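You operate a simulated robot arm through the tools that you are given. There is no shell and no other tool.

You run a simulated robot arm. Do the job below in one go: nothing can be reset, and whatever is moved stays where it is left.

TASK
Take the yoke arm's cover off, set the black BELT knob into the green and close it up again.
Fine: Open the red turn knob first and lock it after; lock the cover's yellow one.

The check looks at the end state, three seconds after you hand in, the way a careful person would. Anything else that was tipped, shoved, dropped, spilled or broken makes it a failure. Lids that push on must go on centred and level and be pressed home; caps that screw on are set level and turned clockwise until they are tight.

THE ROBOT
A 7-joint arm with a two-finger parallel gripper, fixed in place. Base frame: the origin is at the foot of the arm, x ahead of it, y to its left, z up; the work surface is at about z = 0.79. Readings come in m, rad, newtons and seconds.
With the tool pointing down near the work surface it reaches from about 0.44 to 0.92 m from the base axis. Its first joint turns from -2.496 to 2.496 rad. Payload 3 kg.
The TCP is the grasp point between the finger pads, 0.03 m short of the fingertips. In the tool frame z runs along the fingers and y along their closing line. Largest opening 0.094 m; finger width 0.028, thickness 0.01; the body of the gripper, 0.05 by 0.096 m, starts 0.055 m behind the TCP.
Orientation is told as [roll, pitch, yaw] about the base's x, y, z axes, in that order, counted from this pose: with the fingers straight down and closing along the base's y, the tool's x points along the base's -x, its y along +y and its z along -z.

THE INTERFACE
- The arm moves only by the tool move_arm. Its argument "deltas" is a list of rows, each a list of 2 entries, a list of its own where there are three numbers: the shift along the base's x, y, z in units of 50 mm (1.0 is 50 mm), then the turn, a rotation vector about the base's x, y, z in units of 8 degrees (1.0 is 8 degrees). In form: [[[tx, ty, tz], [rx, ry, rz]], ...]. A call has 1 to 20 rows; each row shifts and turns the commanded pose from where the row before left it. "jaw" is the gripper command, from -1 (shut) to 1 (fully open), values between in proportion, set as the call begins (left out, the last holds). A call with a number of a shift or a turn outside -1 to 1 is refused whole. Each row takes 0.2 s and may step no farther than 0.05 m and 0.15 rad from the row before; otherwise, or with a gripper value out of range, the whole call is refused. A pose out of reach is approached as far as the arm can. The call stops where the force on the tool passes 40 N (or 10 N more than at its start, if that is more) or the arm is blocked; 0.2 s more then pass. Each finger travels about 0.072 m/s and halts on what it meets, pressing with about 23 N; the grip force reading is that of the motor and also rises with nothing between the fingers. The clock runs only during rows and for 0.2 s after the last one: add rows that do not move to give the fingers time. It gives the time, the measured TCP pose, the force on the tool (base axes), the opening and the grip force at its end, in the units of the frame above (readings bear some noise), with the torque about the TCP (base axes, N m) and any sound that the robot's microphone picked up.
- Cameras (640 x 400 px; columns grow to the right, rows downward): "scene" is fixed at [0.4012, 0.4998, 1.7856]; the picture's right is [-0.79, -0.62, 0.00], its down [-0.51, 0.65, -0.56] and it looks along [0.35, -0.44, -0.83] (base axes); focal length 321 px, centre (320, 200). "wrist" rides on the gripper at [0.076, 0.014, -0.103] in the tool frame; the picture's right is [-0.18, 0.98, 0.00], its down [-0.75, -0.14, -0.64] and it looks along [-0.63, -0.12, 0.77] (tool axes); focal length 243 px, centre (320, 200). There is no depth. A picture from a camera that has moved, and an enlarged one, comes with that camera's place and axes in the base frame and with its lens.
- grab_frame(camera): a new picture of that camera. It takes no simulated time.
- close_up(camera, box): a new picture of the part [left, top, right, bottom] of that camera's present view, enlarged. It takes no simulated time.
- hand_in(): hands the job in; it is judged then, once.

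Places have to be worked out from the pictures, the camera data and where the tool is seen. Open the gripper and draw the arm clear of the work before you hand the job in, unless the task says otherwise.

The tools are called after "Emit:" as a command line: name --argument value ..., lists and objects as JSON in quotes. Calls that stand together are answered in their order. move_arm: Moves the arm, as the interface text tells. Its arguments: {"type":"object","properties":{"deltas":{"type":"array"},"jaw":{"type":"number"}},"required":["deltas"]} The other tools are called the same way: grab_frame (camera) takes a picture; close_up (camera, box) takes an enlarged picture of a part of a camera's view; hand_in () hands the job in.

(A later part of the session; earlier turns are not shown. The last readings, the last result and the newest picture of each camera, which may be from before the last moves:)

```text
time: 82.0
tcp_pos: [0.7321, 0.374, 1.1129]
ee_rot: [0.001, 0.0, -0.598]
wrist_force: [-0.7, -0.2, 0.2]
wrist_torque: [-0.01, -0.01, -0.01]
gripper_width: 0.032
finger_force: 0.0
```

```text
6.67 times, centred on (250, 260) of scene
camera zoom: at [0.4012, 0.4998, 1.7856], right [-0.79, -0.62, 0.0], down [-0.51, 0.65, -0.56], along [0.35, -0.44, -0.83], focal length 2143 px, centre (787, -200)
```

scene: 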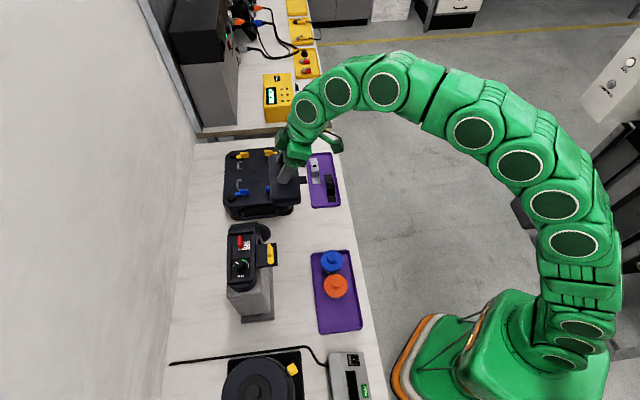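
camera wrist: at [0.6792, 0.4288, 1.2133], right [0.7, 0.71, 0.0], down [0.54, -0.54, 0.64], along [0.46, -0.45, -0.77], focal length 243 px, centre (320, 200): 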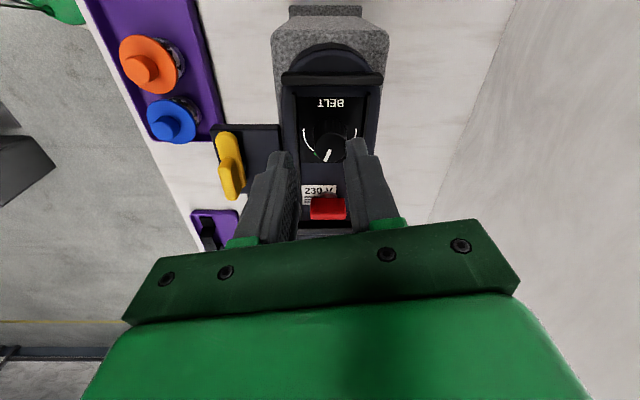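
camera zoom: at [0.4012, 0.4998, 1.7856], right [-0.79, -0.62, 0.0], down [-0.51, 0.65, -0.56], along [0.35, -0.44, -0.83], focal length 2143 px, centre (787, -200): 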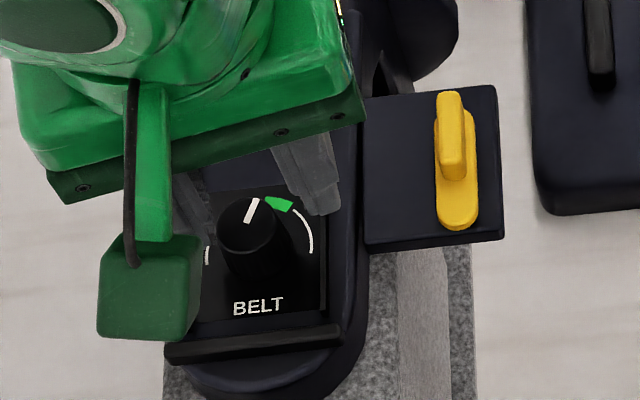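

The pointer reads about +22°, inside the green zone (5–34°). I'll double-check once the arm is away. Next I return to the red knob: yaw back to about 46° (closing across the now crosswise bar) and hover just short of it.

Emit:
move_arm --deltas '[[[0, -0.09, 0], [0, 0, 1]], [[0.08, -0.09, 0], [0, 0, 1]], [[0.08, -0.09, 0], [0, 0, 1]], [[0.08, -0.09, 0], [0, 0, 1]], [[0.08, -0.09, 0], [0, 0, 1]], [[0.08, -0.09, -0.03], [0, 0, 1]], [[0.08, -0.09, -0.03], [0, 0, 1]], [[0.08, -0.09, -0.03], [0, 0, 1]], [[0.1, -0.09, -0.03], [0, 0, 1]], [[0.1, -0.09, -0.03], [0, 0, 1]], [[0, 0, 0], [0, 0, 0]]]'

Emit:
grab_frame --camera "wrist"

Emit:
close_up --camera "wrist" --box '[240, 80, 440, 200]'

Emit:
close_up --camera "scene" --box '[222, 250, 262, 282]'

```text
time: 84.4
tcp_pos: [0.7723, 0.3285, 1.1023]
ee_rot: [0.002, 0.001, 0.802]
wrist_force: [0.0, 0.1, 0.2]
wrist_torque: [0.01, -0.01, -0.02]
gripper_width: 0.0318
finger_force: 0.0
```

```text
taken
camera wrist: at [0.7096, 0.2844, 1.2044], right [-0.58, 0.82, 0.0], down [0.63, 0.44, 0.64], along [0.52, 0.37, -0.77], focal length 243 px, centre (320, 200)
```

wrist: 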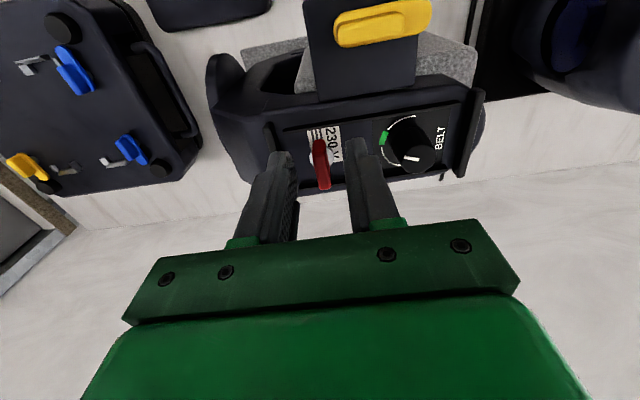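

```text
3.20 times, centred on (340, 140) of wrist
camera zoom: at [0.7096, 0.2844, 1.2044], right [-0.58, 0.82, 0.0], down [0.63, 0.44, 0.64], along [0.52, 0.37, -0.77], focal length 776 px, centre (256, 392)
```

zoom: 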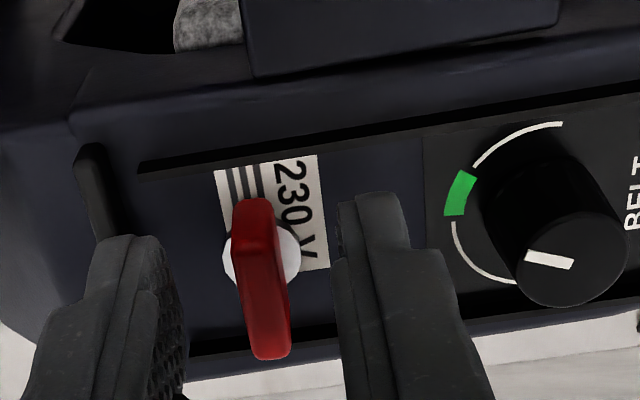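

```text
12.50 times, centred on (242, 266) of scene
camera zoom: at [0.4012, 0.4998, 1.7856], right [-0.79, -0.62, 0.0], down [-0.51, 0.65, -0.56], along [0.35, -0.44, -0.83], focal length 4018 px, centre (1295, -625)
```

zoom: 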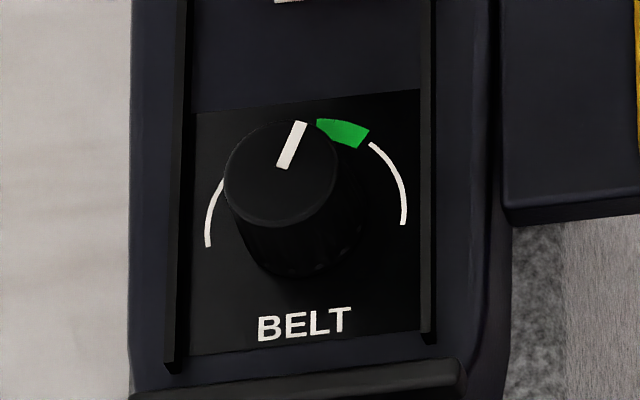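

The pointer measures about 19–22°, near the green's centre. Now I'll lower around the red bar and slide outward to centre on its pivot.

Emit:
move_arm --deltas '[[[0, 0, -0.15], [0, 0, 0]], [[0, 0, -0.15], [0, 0, 0]], [[0.08, 0.08, 0], [0, 0, 0]], [[0.07, 0.07, 0], [0, 0, 0]], [[0, 0, 0], [0, 0, 0]]]'

Emit:
close_up --camera "wrist" --box '[260, 90, 380, 200]'

```text
time: 85.6
tcp_pos: [0.7792, 0.3365, 1.0872]
ee_rot: [-0.001, 0.001, 0.798]
wrist_force: [0.8, -1.1, 0.0]
wrist_torque: [0.02, -0.02, -0.02]
gripper_width: 0.032
finger_force: 0.0
```

```text
3.64 times, centred on (320, 145) of wrist
camera zoom: at [0.7166, 0.2927, 1.1898], right [-0.58, 0.82, 0.0], down [0.63, 0.44, 0.64], along [0.53, 0.37, -0.77], focal length 882 px, centre (320, 400)
```

zoom: 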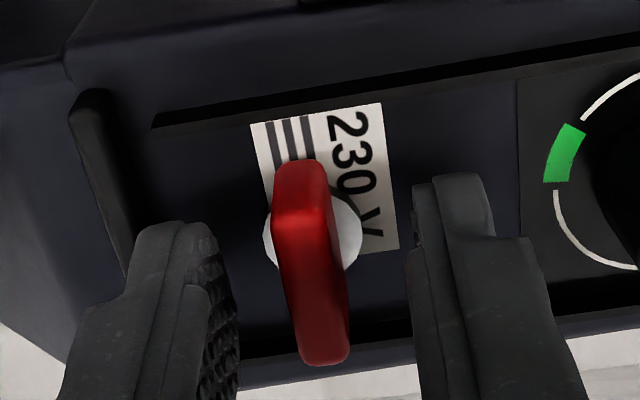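

Centred. I'll close loosely and turn clockwise to lock the red knob.

Emit:
move_arm --deltas '[[[0, 0, 0], [0, 0, 0]], [[0, 0, 0], [0, 0, -0.7]], [[0, 0, 0], [0, 0, -0.8]], [[0, 0, 0], [0, 0, -0.8]], [[0, 0, 0], [0, 0, -0.8]], [[0, 0, 0], [0, 0, -0.8]], [[0, 0, 0], [0, 0, -0.8]], [[0, 0, 0], [0, 0, -0.8]], [[0, 0, 0], [0, 0, 0]]]' --jaw -0.77

Emit:
close_up --camera "wrist" --box '[260, 90, 380, 200]'

```text
time: 87.6
tcp_pos: [0.7778, 0.3366, 1.0875]
ee_rot: [0.001, 0.0, 0.029]
wrist_force: [-0.2, -2.6, -1.2]
wrist_torque: [-0.04, 0.01, 0.01]
gripper_width: 0.0121
finger_force: 1.4
```

```text
3.64 times, centred on (320, 145) of wrist
camera zoom: at [0.7028, 0.3491, 1.1901], right [0.15, 0.99, 0.0], down [0.76, -0.12, 0.64], along [0.63, -0.1, -0.77], focal length 882 px, centre (320, 400)
```

zoom: 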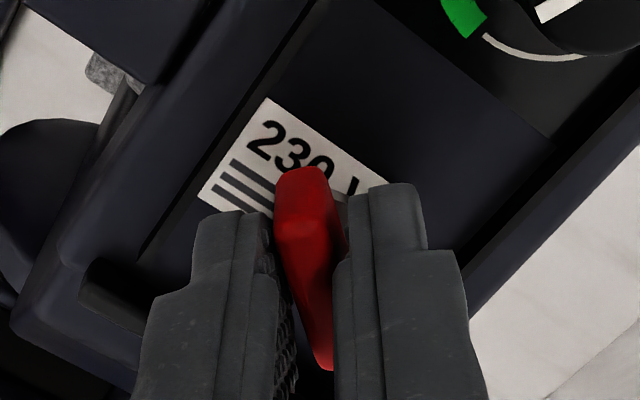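

Turning well. I'll continue to the locked position, lengthwise.

Emit:
move_arm --deltas '[[[0, 0, 0], [0, 0, -0.8]], [[0, 0, 0], [0, 0, -0.8]], [[0, 0, 0], [0, 0, -0.8]], [[0, 0, 0], [0, 0, -0.8]], [[0, 0, 0], [0, 0, -0.8]], [[0, 0, 0], [0, 0, -0.8]], [[0, 0, 0], [0, 0, -0.8]], [[0, 0, 0], [0, 0, 0]]]'

Emit:
close_up --camera "wrist" --box '[260, 90, 380, 200]'

Emit:
close_up --camera "scene" --box '[220, 220, 280, 270]'

```text
time: 89.4
tcp_pos: [0.7796, 0.3365, 1.089]
ee_rot: [0.0, 0.001, -0.752]
wrist_force: [0.3, 1.3, -0.6]
wrist_torque: [0.03, -0.03, -0.02]
gripper_width: 0.0112
finger_force: 0.5
```

```text
3.64 times, centred on (320, 145) of wrist
camera zoom: at [0.7339, 0.3996, 1.1901], right [0.81, 0.59, 0.0], down [0.45, -0.62, 0.64], along [0.38, -0.52, -0.77], focal length 882 px, centre (320, 400)
```

zoom: 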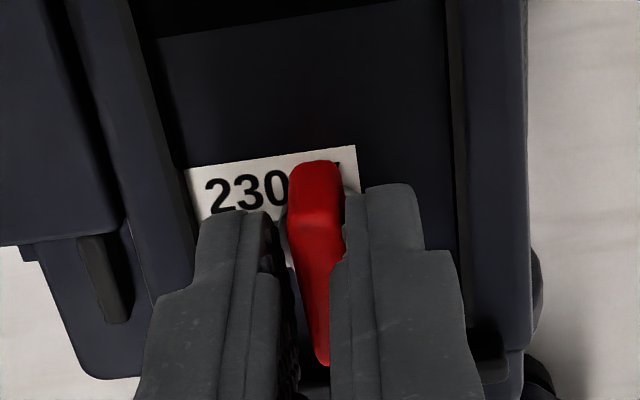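

```text
8.00 times, centred on (250, 245) of scene
camera zoom: at [0.4012, 0.4998, 1.7856], right [-0.79, -0.62, 0.0], down [-0.51, 0.65, -0.56], along [0.35, -0.44, -0.83], focal length 2571 px, centre (880, -160)
```

zoom: 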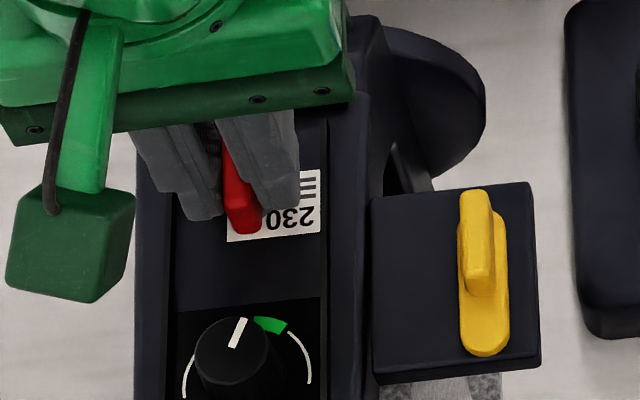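

Almost there, with the bar lagging a few degrees. I'll turn further until the stop is felt.

Emit:
move_arm --deltas '[[[0, 0, 0], [0, 0, -0.6]], [[0, 0, 0], [0, 0, -0.6]], [[0, 0, 0], [0, 0, -0.4]], [[0, 0, 0], [0, 0, 0]]]'

Emit:
close_up --camera "wrist" --box '[260, 90, 380, 200]'

```text
time: 90.4
tcp_pos: [0.7794, 0.3366, 1.0885]
ee_rot: [0.0, 0.0, -0.973]
wrist_force: [3.8, 9.4, 1.3]
wrist_torque: [0.22, -0.15, 0.17]
gripper_width: 0.0163
finger_force: 4.3
```

```text
3.64 times, centred on (320, 145) of wrist
camera zoom: at [0.749, 0.4081, 1.1897], right [0.92, 0.4, 0.0], down [0.31, -0.7, 0.64], along [0.26, -0.59, -0.77], focal length 882 px, centre (320, 400)
```

zoom: 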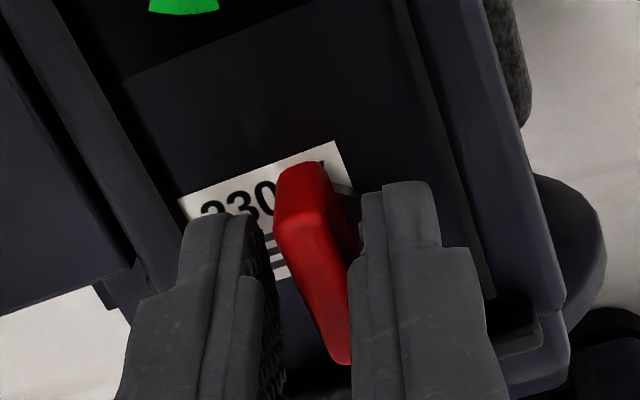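

The fingers are now skewed on the bar, so it is against its stop. I'll realign the gripper to −46.7° and close firmly to verify the bar's angle, matching its original locked orientation.

Emit:
move_arm --deltas '[[[0, 0, 0], [0, 0, 0.6]], [[0, 0, 0], [0, 0, 0.5]], [[0, 0, 0], [0, 0, 0]]]'

Emit:
move_arm --deltas '[[[0, 0, 0], [0, 0, 0]], [[0, 0, 0], [0, 0, 0]]]' --jaw -1

Emit:
close_up --camera "wrist" --box '[260, 90, 380, 200]'

```text
time: 91.2
tcp_pos: [0.7797, 0.3353, 1.0872]
ee_rot: [-0.003, 0.002, -0.82]
wrist_force: [3.5, 2.3, 0.1]
wrist_torque: [0.07, -0.1, 0.07]
gripper_width: 0.013
finger_force: 2.2
```

```text
time: 91.8
tcp_pos: [0.78, 0.3367, 1.0869]
ee_rot: [0.003, 0.001, -0.82]
wrist_force: [12.0, 4.3, -8.8]
wrist_torque: [0.29, 0.4, 1.17]
gripper_width: 0.009
finger_force: 43.4
stopped in row 2: the force on the tool passed its limit at 41 N (the readings are from after the stop); the commanded pose is now the measured one
```

```text
3.64 times, centred on (320, 145) of wrist
camera zoom: at [0.7392, 0.4024, 1.1891], right [0.84, 0.54, 0.0], down [0.41, -0.65, 0.64], along [0.35, -0.54, -0.77], focal length 882 px, centre (320, 400)
```

zoom: 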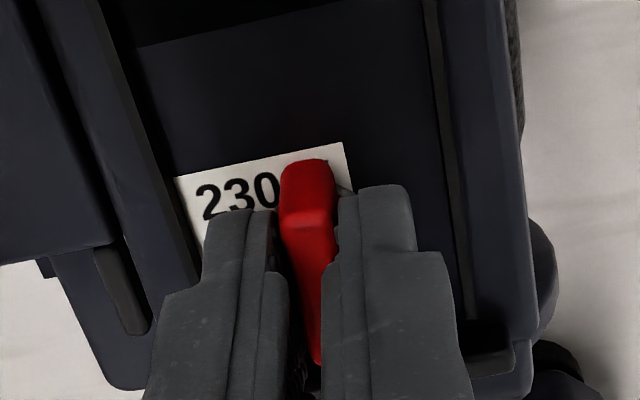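

At −47° the bar pushes back CCW with 1.2 Nm, so it is hard against the locked stop. I'll release and lift away.

Emit:
move_arm --deltas '[[[0, 0, 0], [0, 0, 0]], [[0, 0, 0], [0, 0, 0]]]' --jaw -0.35

Emit:
move_arm --deltas '[[[-0.05, -0.03, 0.25], [0, 0, 0]], [[-0.15, -0.1, 0.3], [0, 0, 0]], [[-0.3, -0.4, 0.3], [0, 0, 0]], [[-0.5, -0.6, 0], [0, 0, 0]], [[-0.5, -0.6, 0], [0, 0, 0]], [[0, 0, 0], [0, 0, 0]]]'

Emit:
close_up --camera "scene" --box '[220, 220, 280, 290]'

Emit:
grab_frame --camera "wrist"

```text
time: 92.4
tcp_pos: [0.7793, 0.3367, 1.0883]
ee_rot: [0.002, 0.0, -0.818]
wrist_force: [0.2, 0.3, -0.4]
wrist_torque: [-0.01, -0.01, 0.03]
gripper_width: 0.0306
finger_force: 0.0
```

```text
time: 93.8
tcp_pos: [0.7036, 0.248, 1.1296]
ee_rot: [0.003, 0.0, -0.819]
wrist_force: [-0.9, -0.1, 0.1]
wrist_torque: [0.0, 0.0, 0.0]
gripper_width: 0.0309
finger_force: 0.0
```

```text
5.71 times, centred on (250, 255) of scene
camera zoom: at [0.4012, 0.4998, 1.7856], right [-0.79, -0.62, 0.0], down [-0.51, 0.65, -0.56], along [0.35, -0.44, -0.83], focal length 1837 px, centre (720, -114)
```

zoom: 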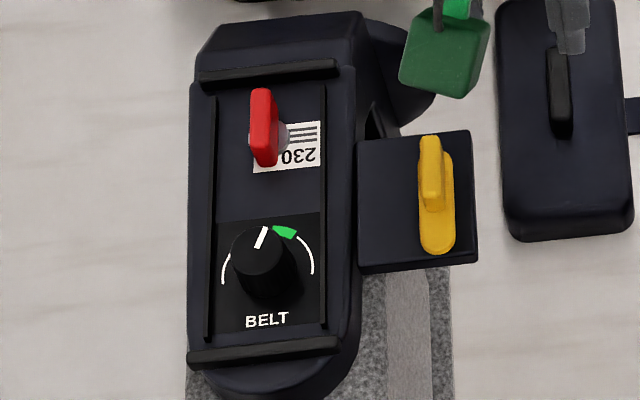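

```text
taken
camera wrist: at [0.663, 0.3138, 1.2318], right [0.84, 0.54, 0.0], down [0.41, -0.65, 0.64], along [0.35, -0.54, -0.77], focal length 243 px, centre (320, 200)
```

wrist: 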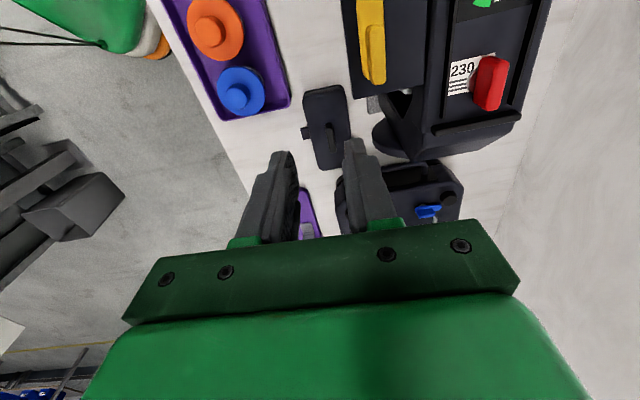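

I'll zoom to compare the red knob with its original orientation and confirm the pointer is in the green.

Emit:
close_up --camera "scene" --box '[228, 228, 262, 252]'

Emit:
close_up --camera "scene" --box '[222, 250, 262, 282]'

```text
16.00 times, centred on (245, 240) of scene
camera zoom: at [0.4012, 0.4998, 1.7856], right [-0.79, -0.62, 0.0], down [-0.51, 0.65, -0.56], along [0.35, -0.44, -0.83], focal length 5143 px, centre (1520, -440)
```

zoom: 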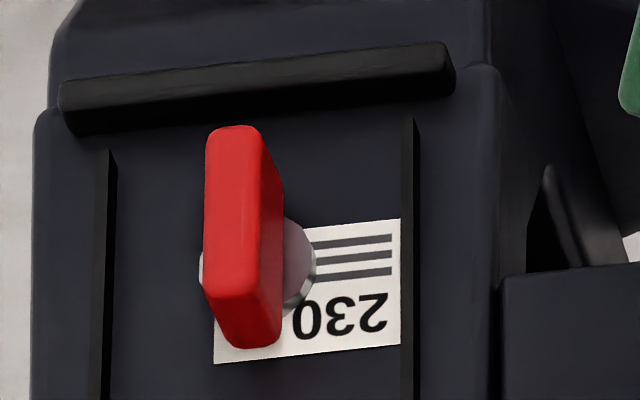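

```text
12.50 times, centred on (242, 266) of scene
camera zoom: at [0.4012, 0.4998, 1.7856], right [-0.79, -0.62, 0.0], down [-0.51, 0.65, -0.56], along [0.35, -0.44, -0.83], focal length 4018 px, centre (1295, -625)
```

zoom: 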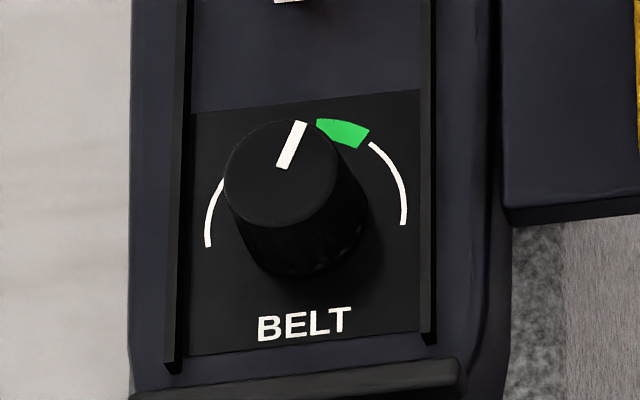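

The red knob is exactly as it was when locked, and the pointer sits in the green. Now I'll fetch the cover: yaw back to 44°, tilt 24° outward, and hover over the cover's handle on the table.

Emit:
move_arm --deltas '[[[0, 0, 0], [0, 0, 0.95]], [[0, 0, 0], [0, 0, 0.95]], [[0, 0, 0], [0, 0, 0.95]], [[0, 0, 0], [0, 0, 0.95]], [[0.1, -0.15, 0], [0, 0, 0.95]], [[0.1, -0.15, 0], [0, 0, 0.95]], [[0.1, -0.2, 0], [0, 0, 0.95]], [[0.1, -0.2, 0], [0, 0, 0.95]], [[0.1, -0.2, 0], [0, 0, 0.95]], [[0.1, -0.2, 0], [0, 0, 0.95]], [[0.1, -0.2, 0], [0, 0, 0.95]], [[0.1, -0.2, 0], [0, 0, 0.95]], [[0.1, -0.2, 0], [0.53, -0.55, 0]], [[0.1, -0.1, 0], [0.53, -0.55, 0]], [[0.1, 0, 0], [0.53, -0.55, 0]], [[0.1, 0, 0], [0.53, -0.55, 0]], [[0, 0, 0], [0, 0, 0]], [[0, 0, 0], [0, 0, 0]]]' --jaw 0.6

Emit:
grab_frame --camera "wrist"

```text
time: 97.6
tcp_pos: [0.7642, 0.1611, 1.1303]
ee_rot: [0.001, -0.429, 0.773]
wrist_force: [0.3, 0.5, 0.8]
wrist_torque: [0.02, -0.01, 0.02]
gripper_width: 0.0752
finger_force: 0.0
```

```text
taken
camera wrist: at [0.6748, 0.0927, 1.1914], right [-0.57, 0.82, 0.08], down [0.4, 0.19, 0.9], along [0.72, 0.54, -0.44], focal length 243 px, centre (320, 200)
```

wrist: 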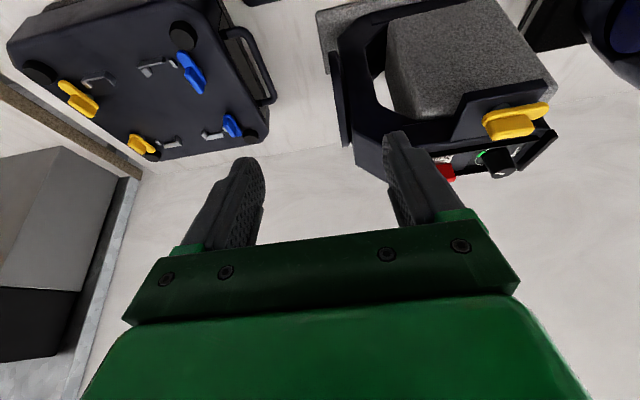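

The orientation matches the original grip. I'll descend over the cover to z≈0.93 and look.

Emit:
move_arm --deltas '[[[0.17, -0.05, -0.3], [0, 0, 0]], [[0.17, -0.05, -0.6], [0, 0, 0]], [[0, 0, -0.8], [0, 0, 0]], [[0, 0, -0.8], [0, 0, 0]], [[0, 0, -0.8], [0, 0, 0]], [[0, 0, -0.7], [0, 0, 0]], [[0, 0, 0], [0, 0, 0]], [[0, 0, 0], [0, 0, 0]]]'

Emit:
grab_frame --camera "wrist"

Emit:
close_up --camera "wrist" --box '[240, 80, 400, 205]'

```text
time: 99.4
tcp_pos: [0.7819, 0.1559, 0.9316]
ee_rot: [0.001, -0.429, 0.773]
wrist_force: [0.2, 0.1, -0.1]
wrist_torque: [0.02, 0.01, 0.01]
gripper_width: 0.075
finger_force: 0.0
```

```text
taken
camera wrist: at [0.693, 0.0877, 0.993], right [-0.57, 0.82, 0.08], down [0.4, 0.19, 0.9], along [0.72, 0.54, -0.44], focal length 243 px, centre (320, 200)
```

wrist: 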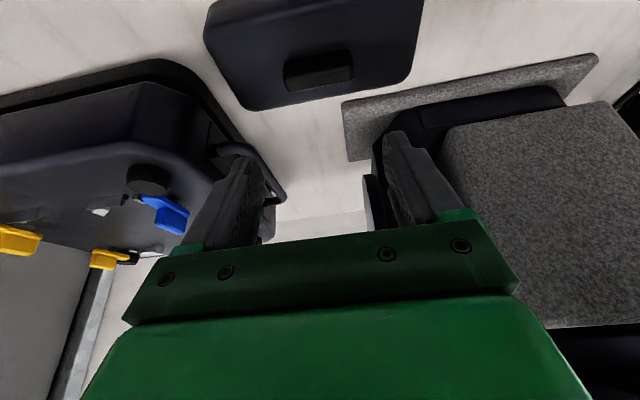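

```text
3.20 times, centred on (320, 142) of wrist
camera zoom: at [0.693, 0.0877, 0.993], right [-0.57, 0.82, 0.08], down [0.4, 0.19, 0.9], along [0.72, 0.54, -0.44], focal length 776 px, centre (320, 384)
```

zoom: 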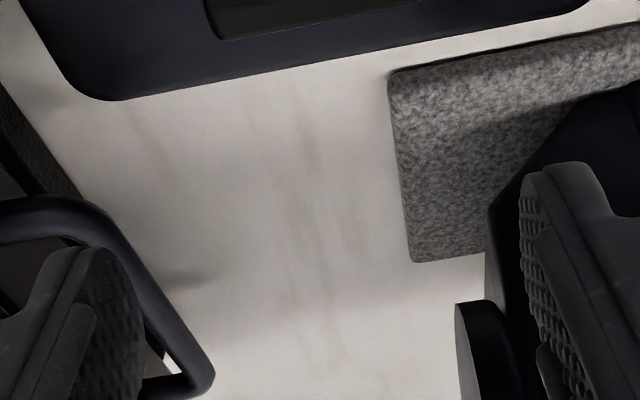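

I'll zoom in on the handle to measure its position accurately.

Emit:
close_up --camera "wrist" --box '[200, 0, 440, 150]'

Emit:
close_up --camera "scene" --box '[260, 200, 330, 270]'

```text
2.67 times, centred on (320, 75) of wrist
camera zoom: at [0.693, 0.0877, 0.993], right [-0.57, 0.82, 0.08], down [0.4, 0.19, 0.9], along [0.72, 0.54, -0.44], focal length 647 px, centre (320, 533)
```

zoom: 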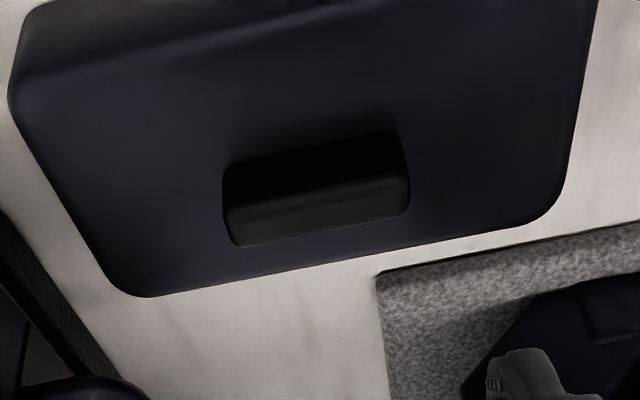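

```text
5.71 times, centred on (295, 235) of scene
camera zoom: at [0.4012, 0.4998, 1.7856], right [-0.79, -0.62, 0.0], down [-0.51, 0.65, -0.56], along [0.35, -0.44, -0.83], focal length 1837 px, centre (463, 0)
```

zoom: 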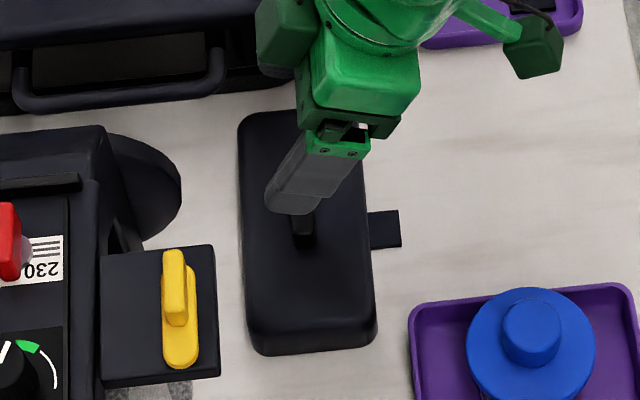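

The handle's top centre is about (0.7847, 0.1661) with yaw unchanged, so the matching grip TCP is ≈ (0.779, 0.159). I'll move there and lower to z≈0.88, then check.

Emit:
move_arm --deltas '[[[-0.058, 0.06, -0.4], [0, 0, 0]], [[0, 0, -0.4], [0, 0, 0]], [[0, 0, -0.25], [0, 0, 0]], [[0, 0, 0], [0, 0, 0]]]'

Emit:
close_up --camera "wrist" --box '[240, 110, 400, 235]'

```text
time: 100.4
tcp_pos: [0.7787, 0.1595, 0.8782]
ee_rot: [0.0, -0.427, 0.774]
wrist_force: [-0.3, 0.4, 0.1]
wrist_torque: [0.0, -0.03, 0.03]
gripper_width: 0.0752
finger_force: 0.1
```

```text
3.20 times, centred on (320, 172) of wrist
camera zoom: at [0.6892, 0.091, 0.9393], right [-0.57, 0.82, 0.08], down [0.4, 0.19, 0.9], along [0.72, 0.54, -0.44], focal length 776 px, centre (320, 288)
```

zoom: 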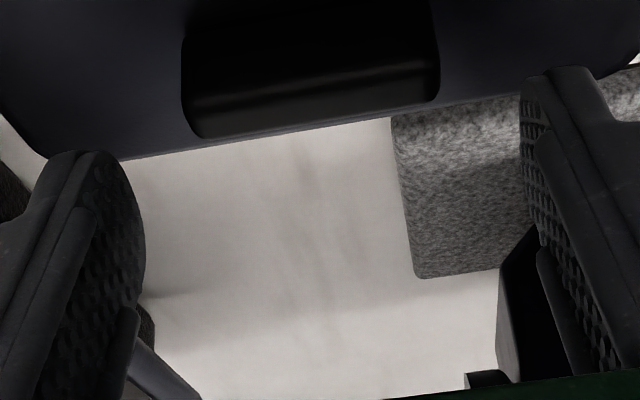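

The handle is centred between the fingers. I'll descend the last ~19 mm slowly.

Emit:
move_arm --deltas '[[[0, 0, -0.15], [0, 0, 0]], [[0, 0, -0.12], [0, 0, 0]], [[0, 0, -0.06], [0, 0, 0]], [[0, 0, -0.04], [0, 0, 0]], [[0, 0, 0], [0, 0, 0]]]'

Emit:
close_up --camera "wrist" --box '[240, 110, 400, 235]'

```text
time: 101.6
tcp_pos: [0.7777, 0.1585, 0.8583]
ee_rot: [0.0, -0.426, 0.772]
wrist_force: [-0.3, 0.4, 0.0]
wrist_torque: [0.01, -0.01, 0.0]
gripper_width: 0.0752
finger_force: 0.1
```

```text
3.20 times, centred on (320, 172) of wrist
camera zoom: at [0.6894, 0.0909, 0.9201], right [-0.57, 0.82, 0.08], down [0.4, 0.19, 0.9], along [0.72, 0.54, -0.44], focal length 776 px, centre (320, 288)
```

zoom: 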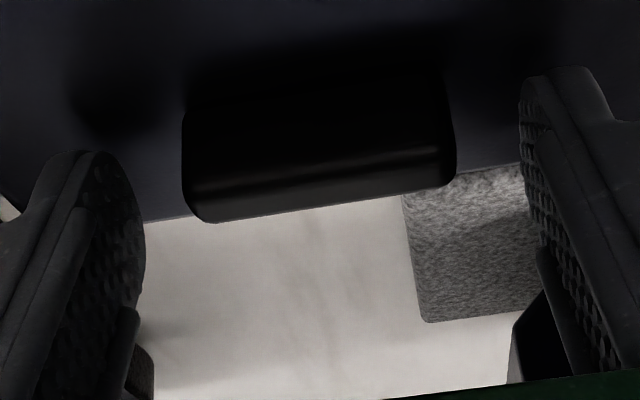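

This matches the original grip view. I'll close on the handle.

Emit:
move_arm --deltas '[[[0, 0, 0], [0, 0, 0]], [[0, 0, 0], [0, 0, 0]], [[0, 0, 0], [0, 0, 0]]]' --jaw -1

Emit:
close_up --camera "wrist" --box '[240, 110, 400, 235]'

```text
time: 102.4
tcp_pos: [0.7782, 0.1581, 0.8588]
ee_rot: [-0.001, -0.427, 0.772]
wrist_force: [-0.5, -0.4, 0.2]
wrist_torque: [-0.01, 0.01, 0.0]
gripper_width: 0.0489
finger_force: 22.6
```

```text
3.20 times, centred on (320, 172) of wrist
camera zoom: at [0.6894, 0.0909, 0.9201], right [-0.57, 0.82, 0.08], down [0.4, 0.19, 0.9], along [0.72, 0.54, -0.44], focal length 776 px, centre (320, 288)
```

zoom: 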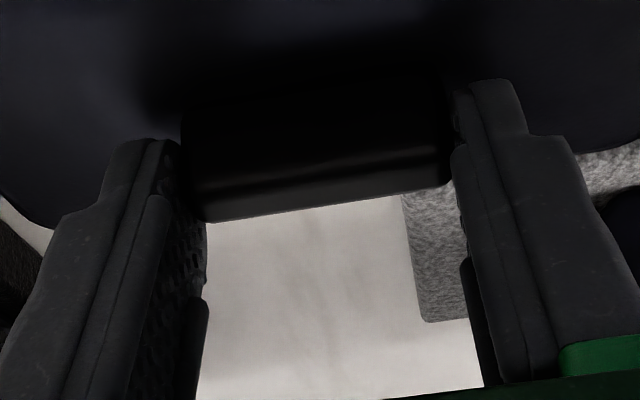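

Gripped. I'll lift about 12 mm and compare the in-hand view with the one taken when I originally carried it, to detect any grip offset.

Emit:
move_arm --deltas '[[[0, 0, 0.12], [0, 0, 0]], [[0, 0, 0.2], [0, 0, 0]], [[0, 0, 0], [0, 0, 0]]]'

Emit:
close_up --camera "wrist" --box '[160, 0, 480, 200]'

```text
time: 103.2
tcp_pos: [0.7788, 0.1591, 0.8757]
ee_rot: [0.0, -0.427, 0.774]
wrist_force: [0.9, 0.2, -0.7]
wrist_torque: [0.03, 0.0, -0.01]
gripper_width: 0.0493
finger_force: 22.9
```

```text
2.00 times, centred on (320, 100) of wrist
camera zoom: at [0.6895, 0.0912, 0.9364], right [-0.57, 0.82, 0.08], down [0.4, 0.19, 0.9], along [0.72, 0.54, -0.44], focal length 485 px, centre (320, 400)
```

zoom: 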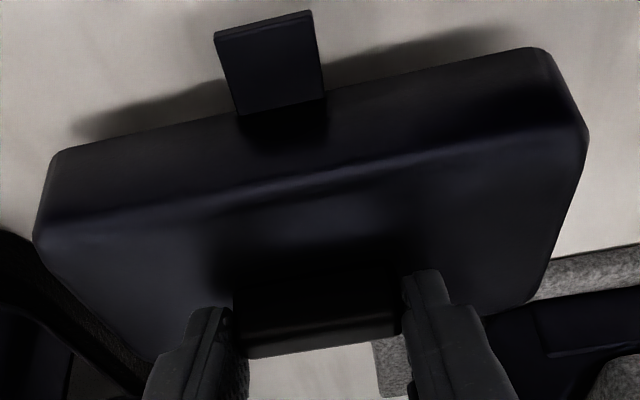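

The grip is essentially the same, only ~1.3 mm higher on the handle. I'll lift to z≈1.19, then move back over the yoke arm and look before lowering.

Emit:
move_arm --deltas '[[[0, 0, 0.786], [0, 0, 0]], [[0, 0, 0.786], [0, 0, 0]], [[0, 0, 0.786], [0, 0, 0]], [[0, 0, 0.786], [0, 0, 0]], [[0, 0, 0.786], [0, 0, 0]], [[0, 0, 0.786], [0, 0, 0]], [[0, 0, 0.786], [0, 0, 0]], [[0, 0, 0.786], [0, 0, 0]], [[-0.096, 0.788, 0], [0, 0, 0]], [[-0.096, 0.788, 0], [0, 0, 0]], [[-0.096, 0.788, 0], [0, 0, 0]], [[-0.096, 0.788, 0], [0, 0, 0]], [[-0.096, 0.788, 0], [0, 0, 0]], [[0, 0, 0], [0, 0, 0]], [[0, 0, 0], [0, 0, 0]]]'

Emit:
grab_frame --camera "wrist"

Emit:
close_up --camera "scene" --box '[200, 210, 300, 290]'

```text
time: 106.4
tcp_pos: [0.7536, 0.3587, 1.192]
ee_rot: [0.0, -0.425, 0.773]
wrist_force: [-0.1, -0.3, -0.2]
wrist_torque: [0.01, 0.0, 0.02]
gripper_width: 0.0493
finger_force: 23.9
```

```text
taken
camera wrist: at [0.6644, 0.2908, 1.2528], right [-0.57, 0.82, 0.08], down [0.4, 0.19, 0.9], along [0.72, 0.54, -0.44], focal length 243 px, centre (320, 200)
```

wrist: 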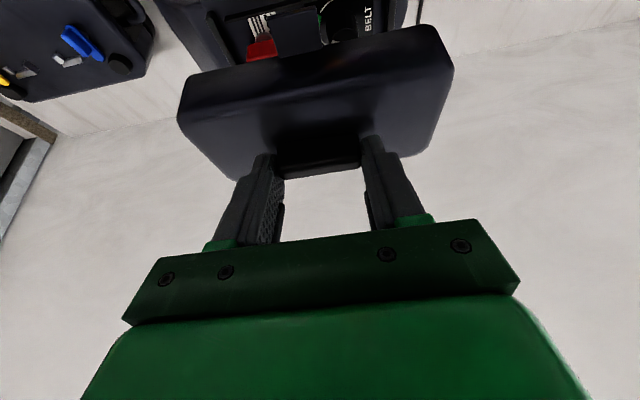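

```text
5.00 times, centred on (250, 250) of scene
camera zoom: at [0.4012, 0.4998, 1.7856], right [-0.79, -0.62, 0.0], down [-0.51, 0.65, -0.56], along [0.35, -0.44, -0.83], focal length 1607 px, centre (670, -50)
```

zoom: 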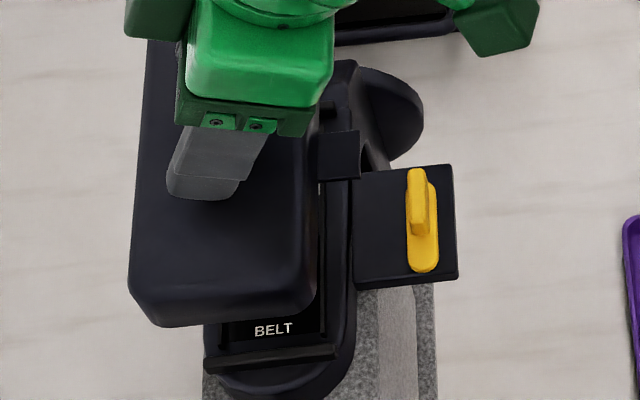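

The pose is about 3 mm off in y from the original lift line. I'll correct to (0.7547, 0.356, 1.1886) and compare with the original lift picture.

Emit:
move_arm --deltas '[[[0.022, -0.054, -0.04], [0, 0, 0]], [[0, 0, 0], [0, 0, 0]], [[0, 0, 0], [0, 0, 0]]]'

Emit:
close_up --camera "scene" --box '[200, 210, 300, 290]'

Emit:
close_up --camera "wrist" --box '[160, 0, 460, 180]'

```text
time: 107.2
tcp_pos: [0.7547, 0.3547, 1.1905]
ee_rot: [0.0, -0.427, 0.773]
wrist_force: [-0.7, -0.9, -1.0]
wrist_torque: [-0.01, 0.0, -0.04]
gripper_width: 0.0495
finger_force: 23.0
```

```text
5.00 times, centred on (250, 250) of scene
camera zoom: at [0.4012, 0.4998, 1.7856], right [-0.79, -0.62, 0.0], down [-0.51, 0.65, -0.56], along [0.35, -0.44, -0.83], focal length 1607 px, centre (670, -50)
```

zoom: 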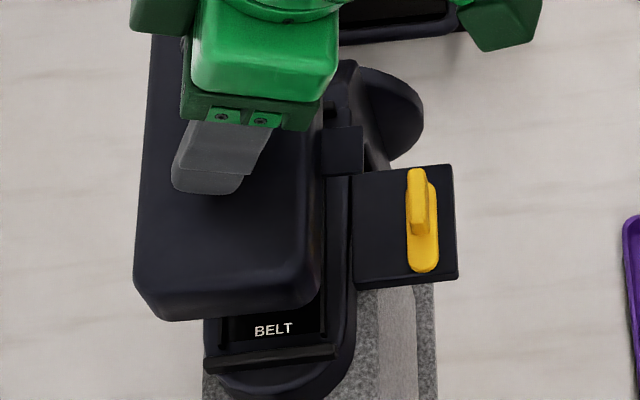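

```text
2.13 times, centred on (310, 90) of wrist
camera zoom: at [0.666, 0.2874, 1.2505], right [-0.57, 0.82, 0.08], down [0.4, 0.19, 0.9], along [0.72, 0.54, -0.44], focal length 518 px, centre (341, 435)
```

zoom: 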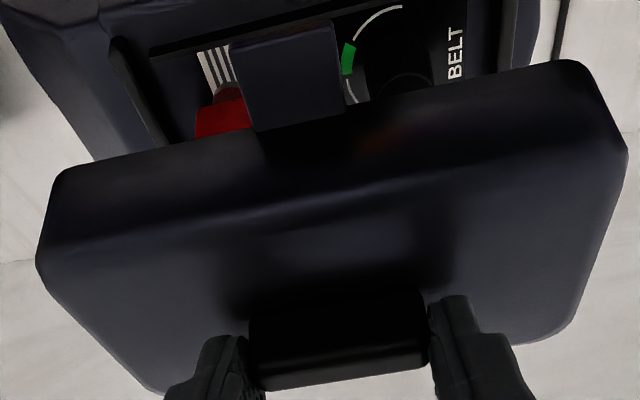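

The views match the original lift closely. I'll lower vertically to z≈1.135 and check.

Emit:
move_arm --deltas '[[[0, 0, -0.25], [0, 0, 0]], [[0, 0, -0.25], [0, 0, 0]], [[0, 0, -0.25], [0, 0, 0]], [[0, 0, -0.2], [0, 0, 0]], [[0, 0, -0.15], [0, 0, 0]], [[0, 0, 0], [0, 0, 0]]]'

Emit:
close_up --camera "scene" --box '[200, 210, 300, 290]'

Emit:
close_up --camera "wrist" --box '[160, 0, 460, 180]'

```text
time: 108.6
tcp_pos: [0.7551, 0.3533, 1.1328]
ee_rot: [0.001, -0.428, 0.773]
wrist_force: [0.0, 0.5, -0.7]
wrist_torque: [0.0, 0.0, 0.03]
gripper_width: 0.0492
finger_force: 23.0
```

```text
5.00 times, centred on (250, 250) of scene
camera zoom: at [0.4012, 0.4998, 1.7856], right [-0.79, -0.62, 0.0], down [-0.51, 0.65, -0.56], along [0.35, -0.44, -0.83], focal length 1607 px, centre (670, -50)
```

zoom: 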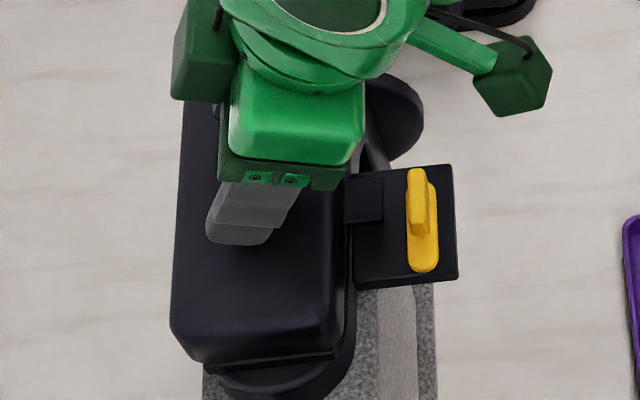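

```text
2.13 times, centred on (310, 90) of wrist
camera zoom: at [0.6668, 0.2855, 1.1937], right [-0.57, 0.82, 0.08], down [0.4, 0.19, 0.9], along [0.72, 0.54, -0.44], focal length 518 px, centre (341, 435)
```

zoom: 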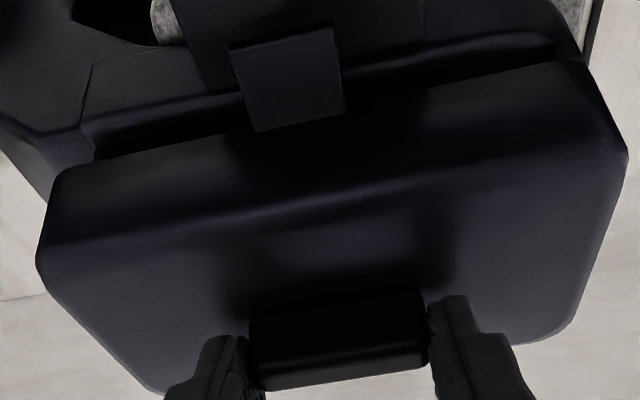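

Compared with the original lift image, I'm about 2 mm low in y. I'll correct by +2 mm y and re-read the pose a few times to average the noise.

Emit:
move_arm --deltas '[[[-0.005, 0.042, -0.1], [0, 0, 0]], [[0, 0, 0], [0, 0, 0]]]'

Emit:
move_arm --deltas '[[[0, 0, 0], [0, 0, 0]]]'

Emit:
move_arm --deltas '[[[0, 0, 0], [0, 0, 0]]]'

Emit:
move_arm --deltas '[[[0, 0, 0], [0, 0, 0]]]'

Emit:
close_up --camera "scene" --box '[200, 210, 300, 290]'

```text
time: 109.2
tcp_pos: [0.757, 0.3541, 1.1266]
ee_rot: [0.0, -0.428, 0.772]
wrist_force: [-0.1, 0.3, -0.7]
wrist_torque: [-0.01, 0.01, -0.03]
gripper_width: 0.0493
finger_force: 22.9
```

```text
time: 109.6
tcp_pos: [0.7547, 0.3556, 1.1274]
ee_rot: [-0.002, -0.428, 0.773]
wrist_force: [-0.1, 0.2, -0.6]
wrist_torque: [-0.02, -0.03, 0.01]
gripper_width: 0.049
finger_force: 23.0
```

```text
time: 110.0
tcp_pos: [0.7561, 0.3549, 1.1268]
ee_rot: [-0.001, -0.427, 0.774]
wrist_force: [0.1, 0.1, -0.4]
wrist_torque: [-0.01, -0.03, 0.01]
gripper_width: 0.0493
finger_force: 22.5
```

```text
time: 110.4
tcp_pos: [0.7566, 0.3549, 1.1278]
ee_rot: [-0.001, -0.43, 0.772]
wrist_force: [0.7, 0.5, -1.6]
wrist_torque: [0.01, -0.04, 0.0]
gripper_width: 0.0497
finger_force: 23.3
```

```text
5.00 times, centred on (250, 250) of scene
camera zoom: at [0.4012, 0.4998, 1.7856], right [-0.79, -0.62, 0.0], down [-0.51, 0.65, -0.56], along [0.35, -0.44, -0.83], focal length 1607 px, centre (670, -50)
```

zoom: 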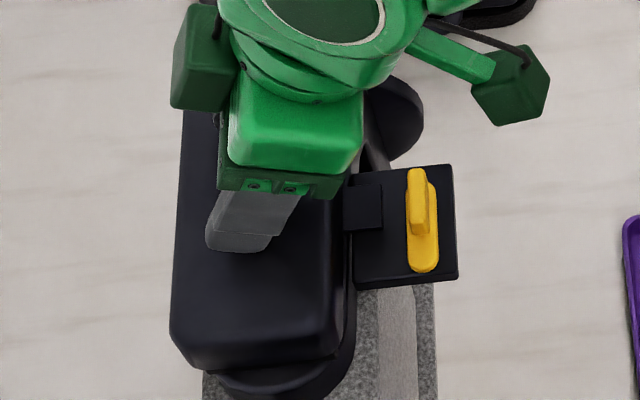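

Averaged pose (0.7561, 0.3549) versus target (0.7547, 0.356); the image agrees that I need +1.8 mm along u. I'll correct that, then lower slowly while watching the forces.

Emit:
move_arm --deltas '[[[-0.028, 0.022, 0], [0, 0, 0]], [[0, 0, -0.04], [0, 0, 0]], [[0, 0, -0.04], [0, 0, 0]], [[0, 0, -0.04], [0, 0, 0]], [[0, 0, 0], [0, 0, 0]]]'

Emit:
move_arm --deltas '[[[0, 0, 0], [0, 0, 0]]]'

Emit:
close_up --camera "scene" --box '[215, 225, 285, 285]'

```text
time: 111.6
tcp_pos: [0.754, 0.3559, 1.1217]
ee_rot: [-0.001, -0.427, 0.774]
wrist_force: [0.2, 0.0, 0.0]
wrist_torque: [0.01, -0.01, -0.01]
gripper_width: 0.0494
finger_force: 22.8
```

```text
time: 112.0
tcp_pos: [0.7553, 0.3575, 1.1216]
ee_rot: [0.0, -0.429, 0.774]
wrist_force: [-0.5, -0.5, -0.8]
wrist_torque: [-0.04, 0.0, -0.02]
gripper_width: 0.0491
finger_force: 22.9
```

```text
6.67 times, centred on (250, 255) of scene
camera zoom: at [0.4012, 0.4998, 1.7856], right [-0.79, -0.62, 0.0], down [-0.51, 0.65, -0.56], along [0.35, -0.44, -0.83], focal length 2143 px, centre (787, -167)
```

zoom: 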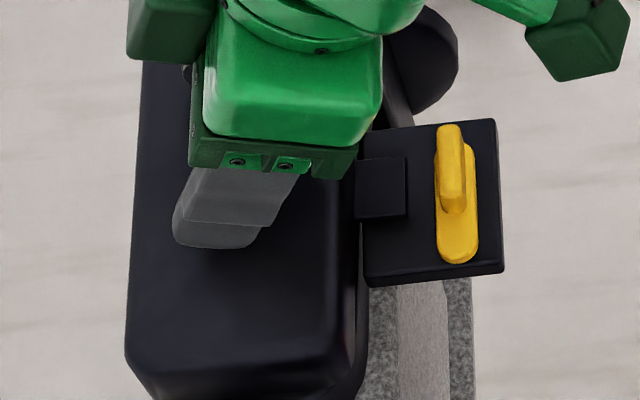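

No contact yet and the alignment looks right. I'll continue down in small steps.

Emit:
move_arm --deltas '[[[0, 0, -0.04], [0, 0, 0]], [[0, 0, -0.03], [0, 0, 0]], [[0, 0, 0], [0, 0, 0]]]'

Emit:
move_arm --deltas '[[[0, 0, -0.02], [0, 0, 0]], [[0, 0, 0], [0, 0, 0]]]'

```text
time: 112.8
tcp_pos: [0.7543, 0.3566, 1.1185]
ee_rot: [0.001, -0.426, 0.773]
wrist_force: [-0.5, 0.1, -0.2]
wrist_torque: [-0.01, -0.01, 0.0]
gripper_width: 0.0496
finger_force: 23.3
```

```text
time: 113.4
tcp_pos: [0.7531, 0.3562, 1.118]
ee_rot: [0.0, -0.428, 0.773]
wrist_force: [0.6, 1.0, -0.2]
wrist_torque: [0.03, 0.04, 0.03]
gripper_width: 0.0491
finger_force: 22.6
```

Emit:
move_arm --deltas '[[[0, 0, -0.02], [0, 0, 0]], [[0, 0, 0], [0, 0, 0]]]'

Emit:
move_arm --deltas '[[[0, 0, -0.02], [0, 0, 0]], [[0, 0, 0], [0, 0, 0]]]'

Emit:
close_up --camera "scene" --box '[215, 225, 285, 285]'

Emit:
close_up --camera "wrist" --box '[160, 0, 460, 180]'

```text
time: 114.0
tcp_pos: [0.7544, 0.3558, 1.1165]
ee_rot: [-0.001, -0.427, 0.774]
wrist_force: [-3.0, 1.2, 9.6]
wrist_torque: [-0.18, 0.4, 0.07]
gripper_width: 0.0492
finger_force: 23.1
```

```text
time: 114.6
tcp_pos: [0.753, 0.3551, 1.1158]
ee_rot: [-0.001, -0.43, 0.773]
wrist_force: [-3.6, 3.4, 16.2]
wrist_torque: [0.23, 0.03, 0.05]
gripper_width: 0.0492
finger_force: 23.4
```

```text
6.67 times, centred on (250, 255) of scene
camera zoom: at [0.4012, 0.4998, 1.7856], right [-0.79, -0.62, 0.0], down [-0.51, 0.65, -0.56], along [0.35, -0.44, -0.83], focal length 2143 px, centre (787, -167)
```

zoom: 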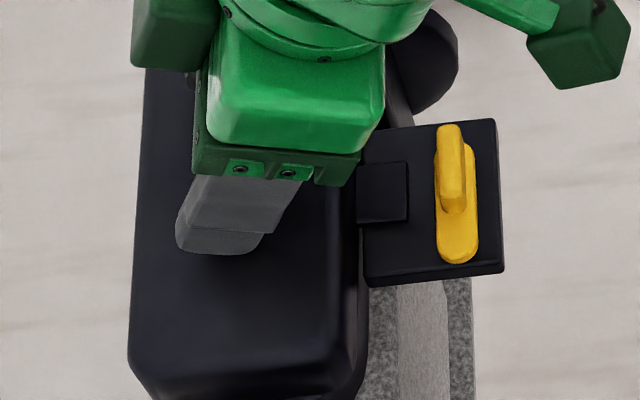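

```text
2.13 times, centred on (310, 90) of wrist
camera zoom: at [0.6654, 0.2884, 1.1772], right [-0.57, 0.82, 0.08], down [0.4, 0.19, 0.9], along [0.72, 0.54, -0.43], focal length 518 px, centre (341, 435)
```

zoom: 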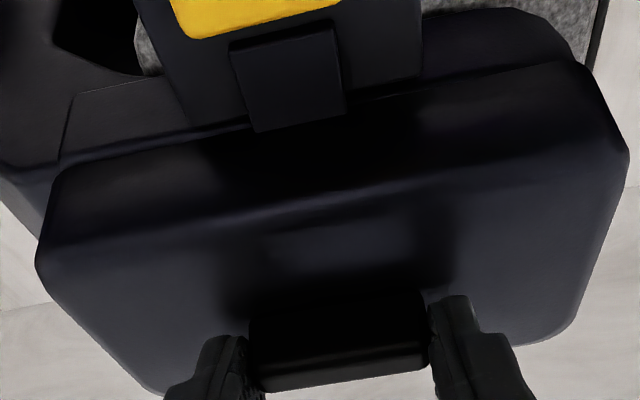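

Contact came at exactly the predicted seat height (≈1.116). I'll compare with the original seated picture using the same close-up boxes.

Emit:
close_up --camera "scene" --box '[215, 220, 265, 300]'

Emit:
close_up --camera "scene" --box '[220, 215, 310, 275]'

Emit:
close_up --camera "scene" --box '[230, 250, 270, 290]'

```text
5.00 times, centred on (240, 260) of scene
camera zoom: at [0.4012, 0.4998, 1.7856], right [-0.79, -0.62, 0.0], down [-0.51, 0.65, -0.56], along [0.35, -0.44, -0.83], focal length 1607 px, centre (720, -100)
```

zoom: 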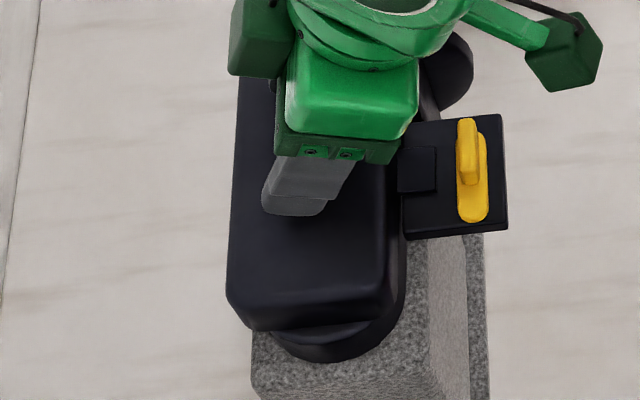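

```text
6.67 times, centred on (265, 245) of scene
camera zoom: at [0.4012, 0.4998, 1.7856], right [-0.79, -0.62, 0.0], down [-0.51, 0.65, -0.56], along [0.35, -0.44, -0.83], focal length 2143 px, centre (687, -100)
```

zoom: 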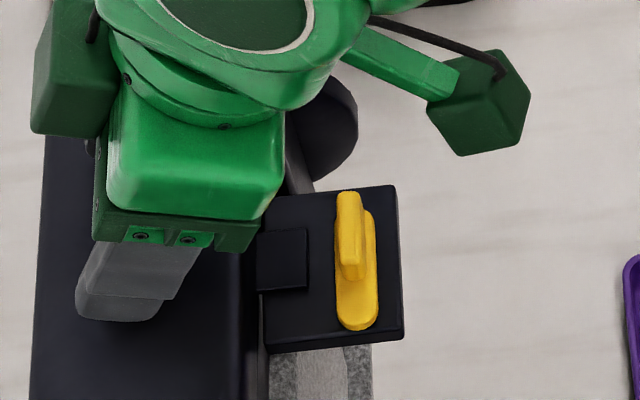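

```text
10.00 times, centred on (250, 270) of scene
camera zoom: at [0.4012, 0.4998, 1.7856], right [-0.79, -0.62, 0.0], down [-0.51, 0.65, -0.56], along [0.35, -0.44, -0.83], focal length 3214 px, centre (1020, -500)
```

zoom: 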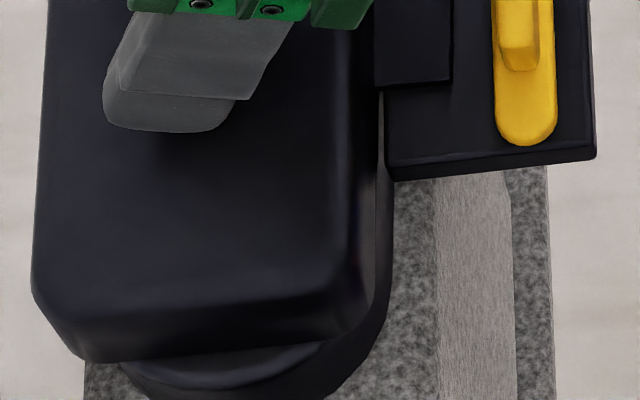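

The tab appears ~1 mm outward and possibly 1–2 mm high compared with the original seated picture. I'll lift 2 mm, shift 1.2 mm inward, and lower again to compare contact height.

Emit:
move_arm --deltas '[[[0, 0, 0.06], [0, 0, 0]], [[-0.017, -0.017, 0], [0, 0, 0]], [[0, 0, -0.04], [0, 0, 0]], [[0, 0, 0], [0, 0, 0]]]'

Emit:
move_arm --deltas '[[[0, 0, -0.02], [0, 0, 0]], [[0, 0, 0], [0, 0, 0]]]'

Emit:
move_arm --deltas '[[[0, 0, -0.02], [0, 0, 0]], [[0, 0, 0], [0, 0, 0]]]'

Emit:
close_up --camera "scene" --box '[220, 215, 310, 275]'

```text
time: 115.6
tcp_pos: [0.7538, 0.3549, 1.1171]
ee_rot: [0.0, -0.426, 0.774]
wrist_force: [-3.9, 1.0, 3.2]
wrist_torque: [0.1, 0.06, 0.13]
gripper_width: 0.0494
finger_force: 23.1
```

```text
time: 116.2
tcp_pos: [0.7537, 0.3546, 1.116]
ee_rot: [0.0, -0.428, 0.774]
wrist_force: [-4.2, 1.8, 11.9]
wrist_torque: [-0.15, 0.23, 0.07]
gripper_width: 0.049
finger_force: 22.8
```

```text
time: 116.8
tcp_pos: [0.7526, 0.3551, 1.1151]
ee_rot: [0.0, -0.426, 0.772]
wrist_force: [-3.5, 2.6, 17.4]
wrist_torque: [0.21, -0.02, 0.04]
gripper_width: 0.0494
finger_force: 23.1
```

```text
6.67 times, centred on (265, 245) of scene
camera zoom: at [0.4012, 0.4998, 1.7856], right [-0.79, -0.62, 0.0], down [-0.51, 0.65, -0.56], along [0.35, -0.44, -0.83], focal length 2143 px, centre (687, -100)
```

zoom: 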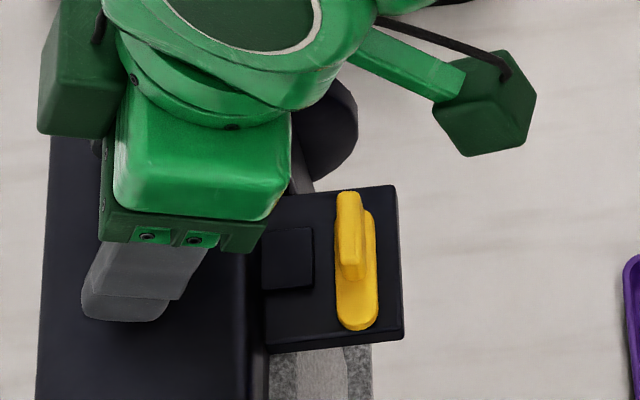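

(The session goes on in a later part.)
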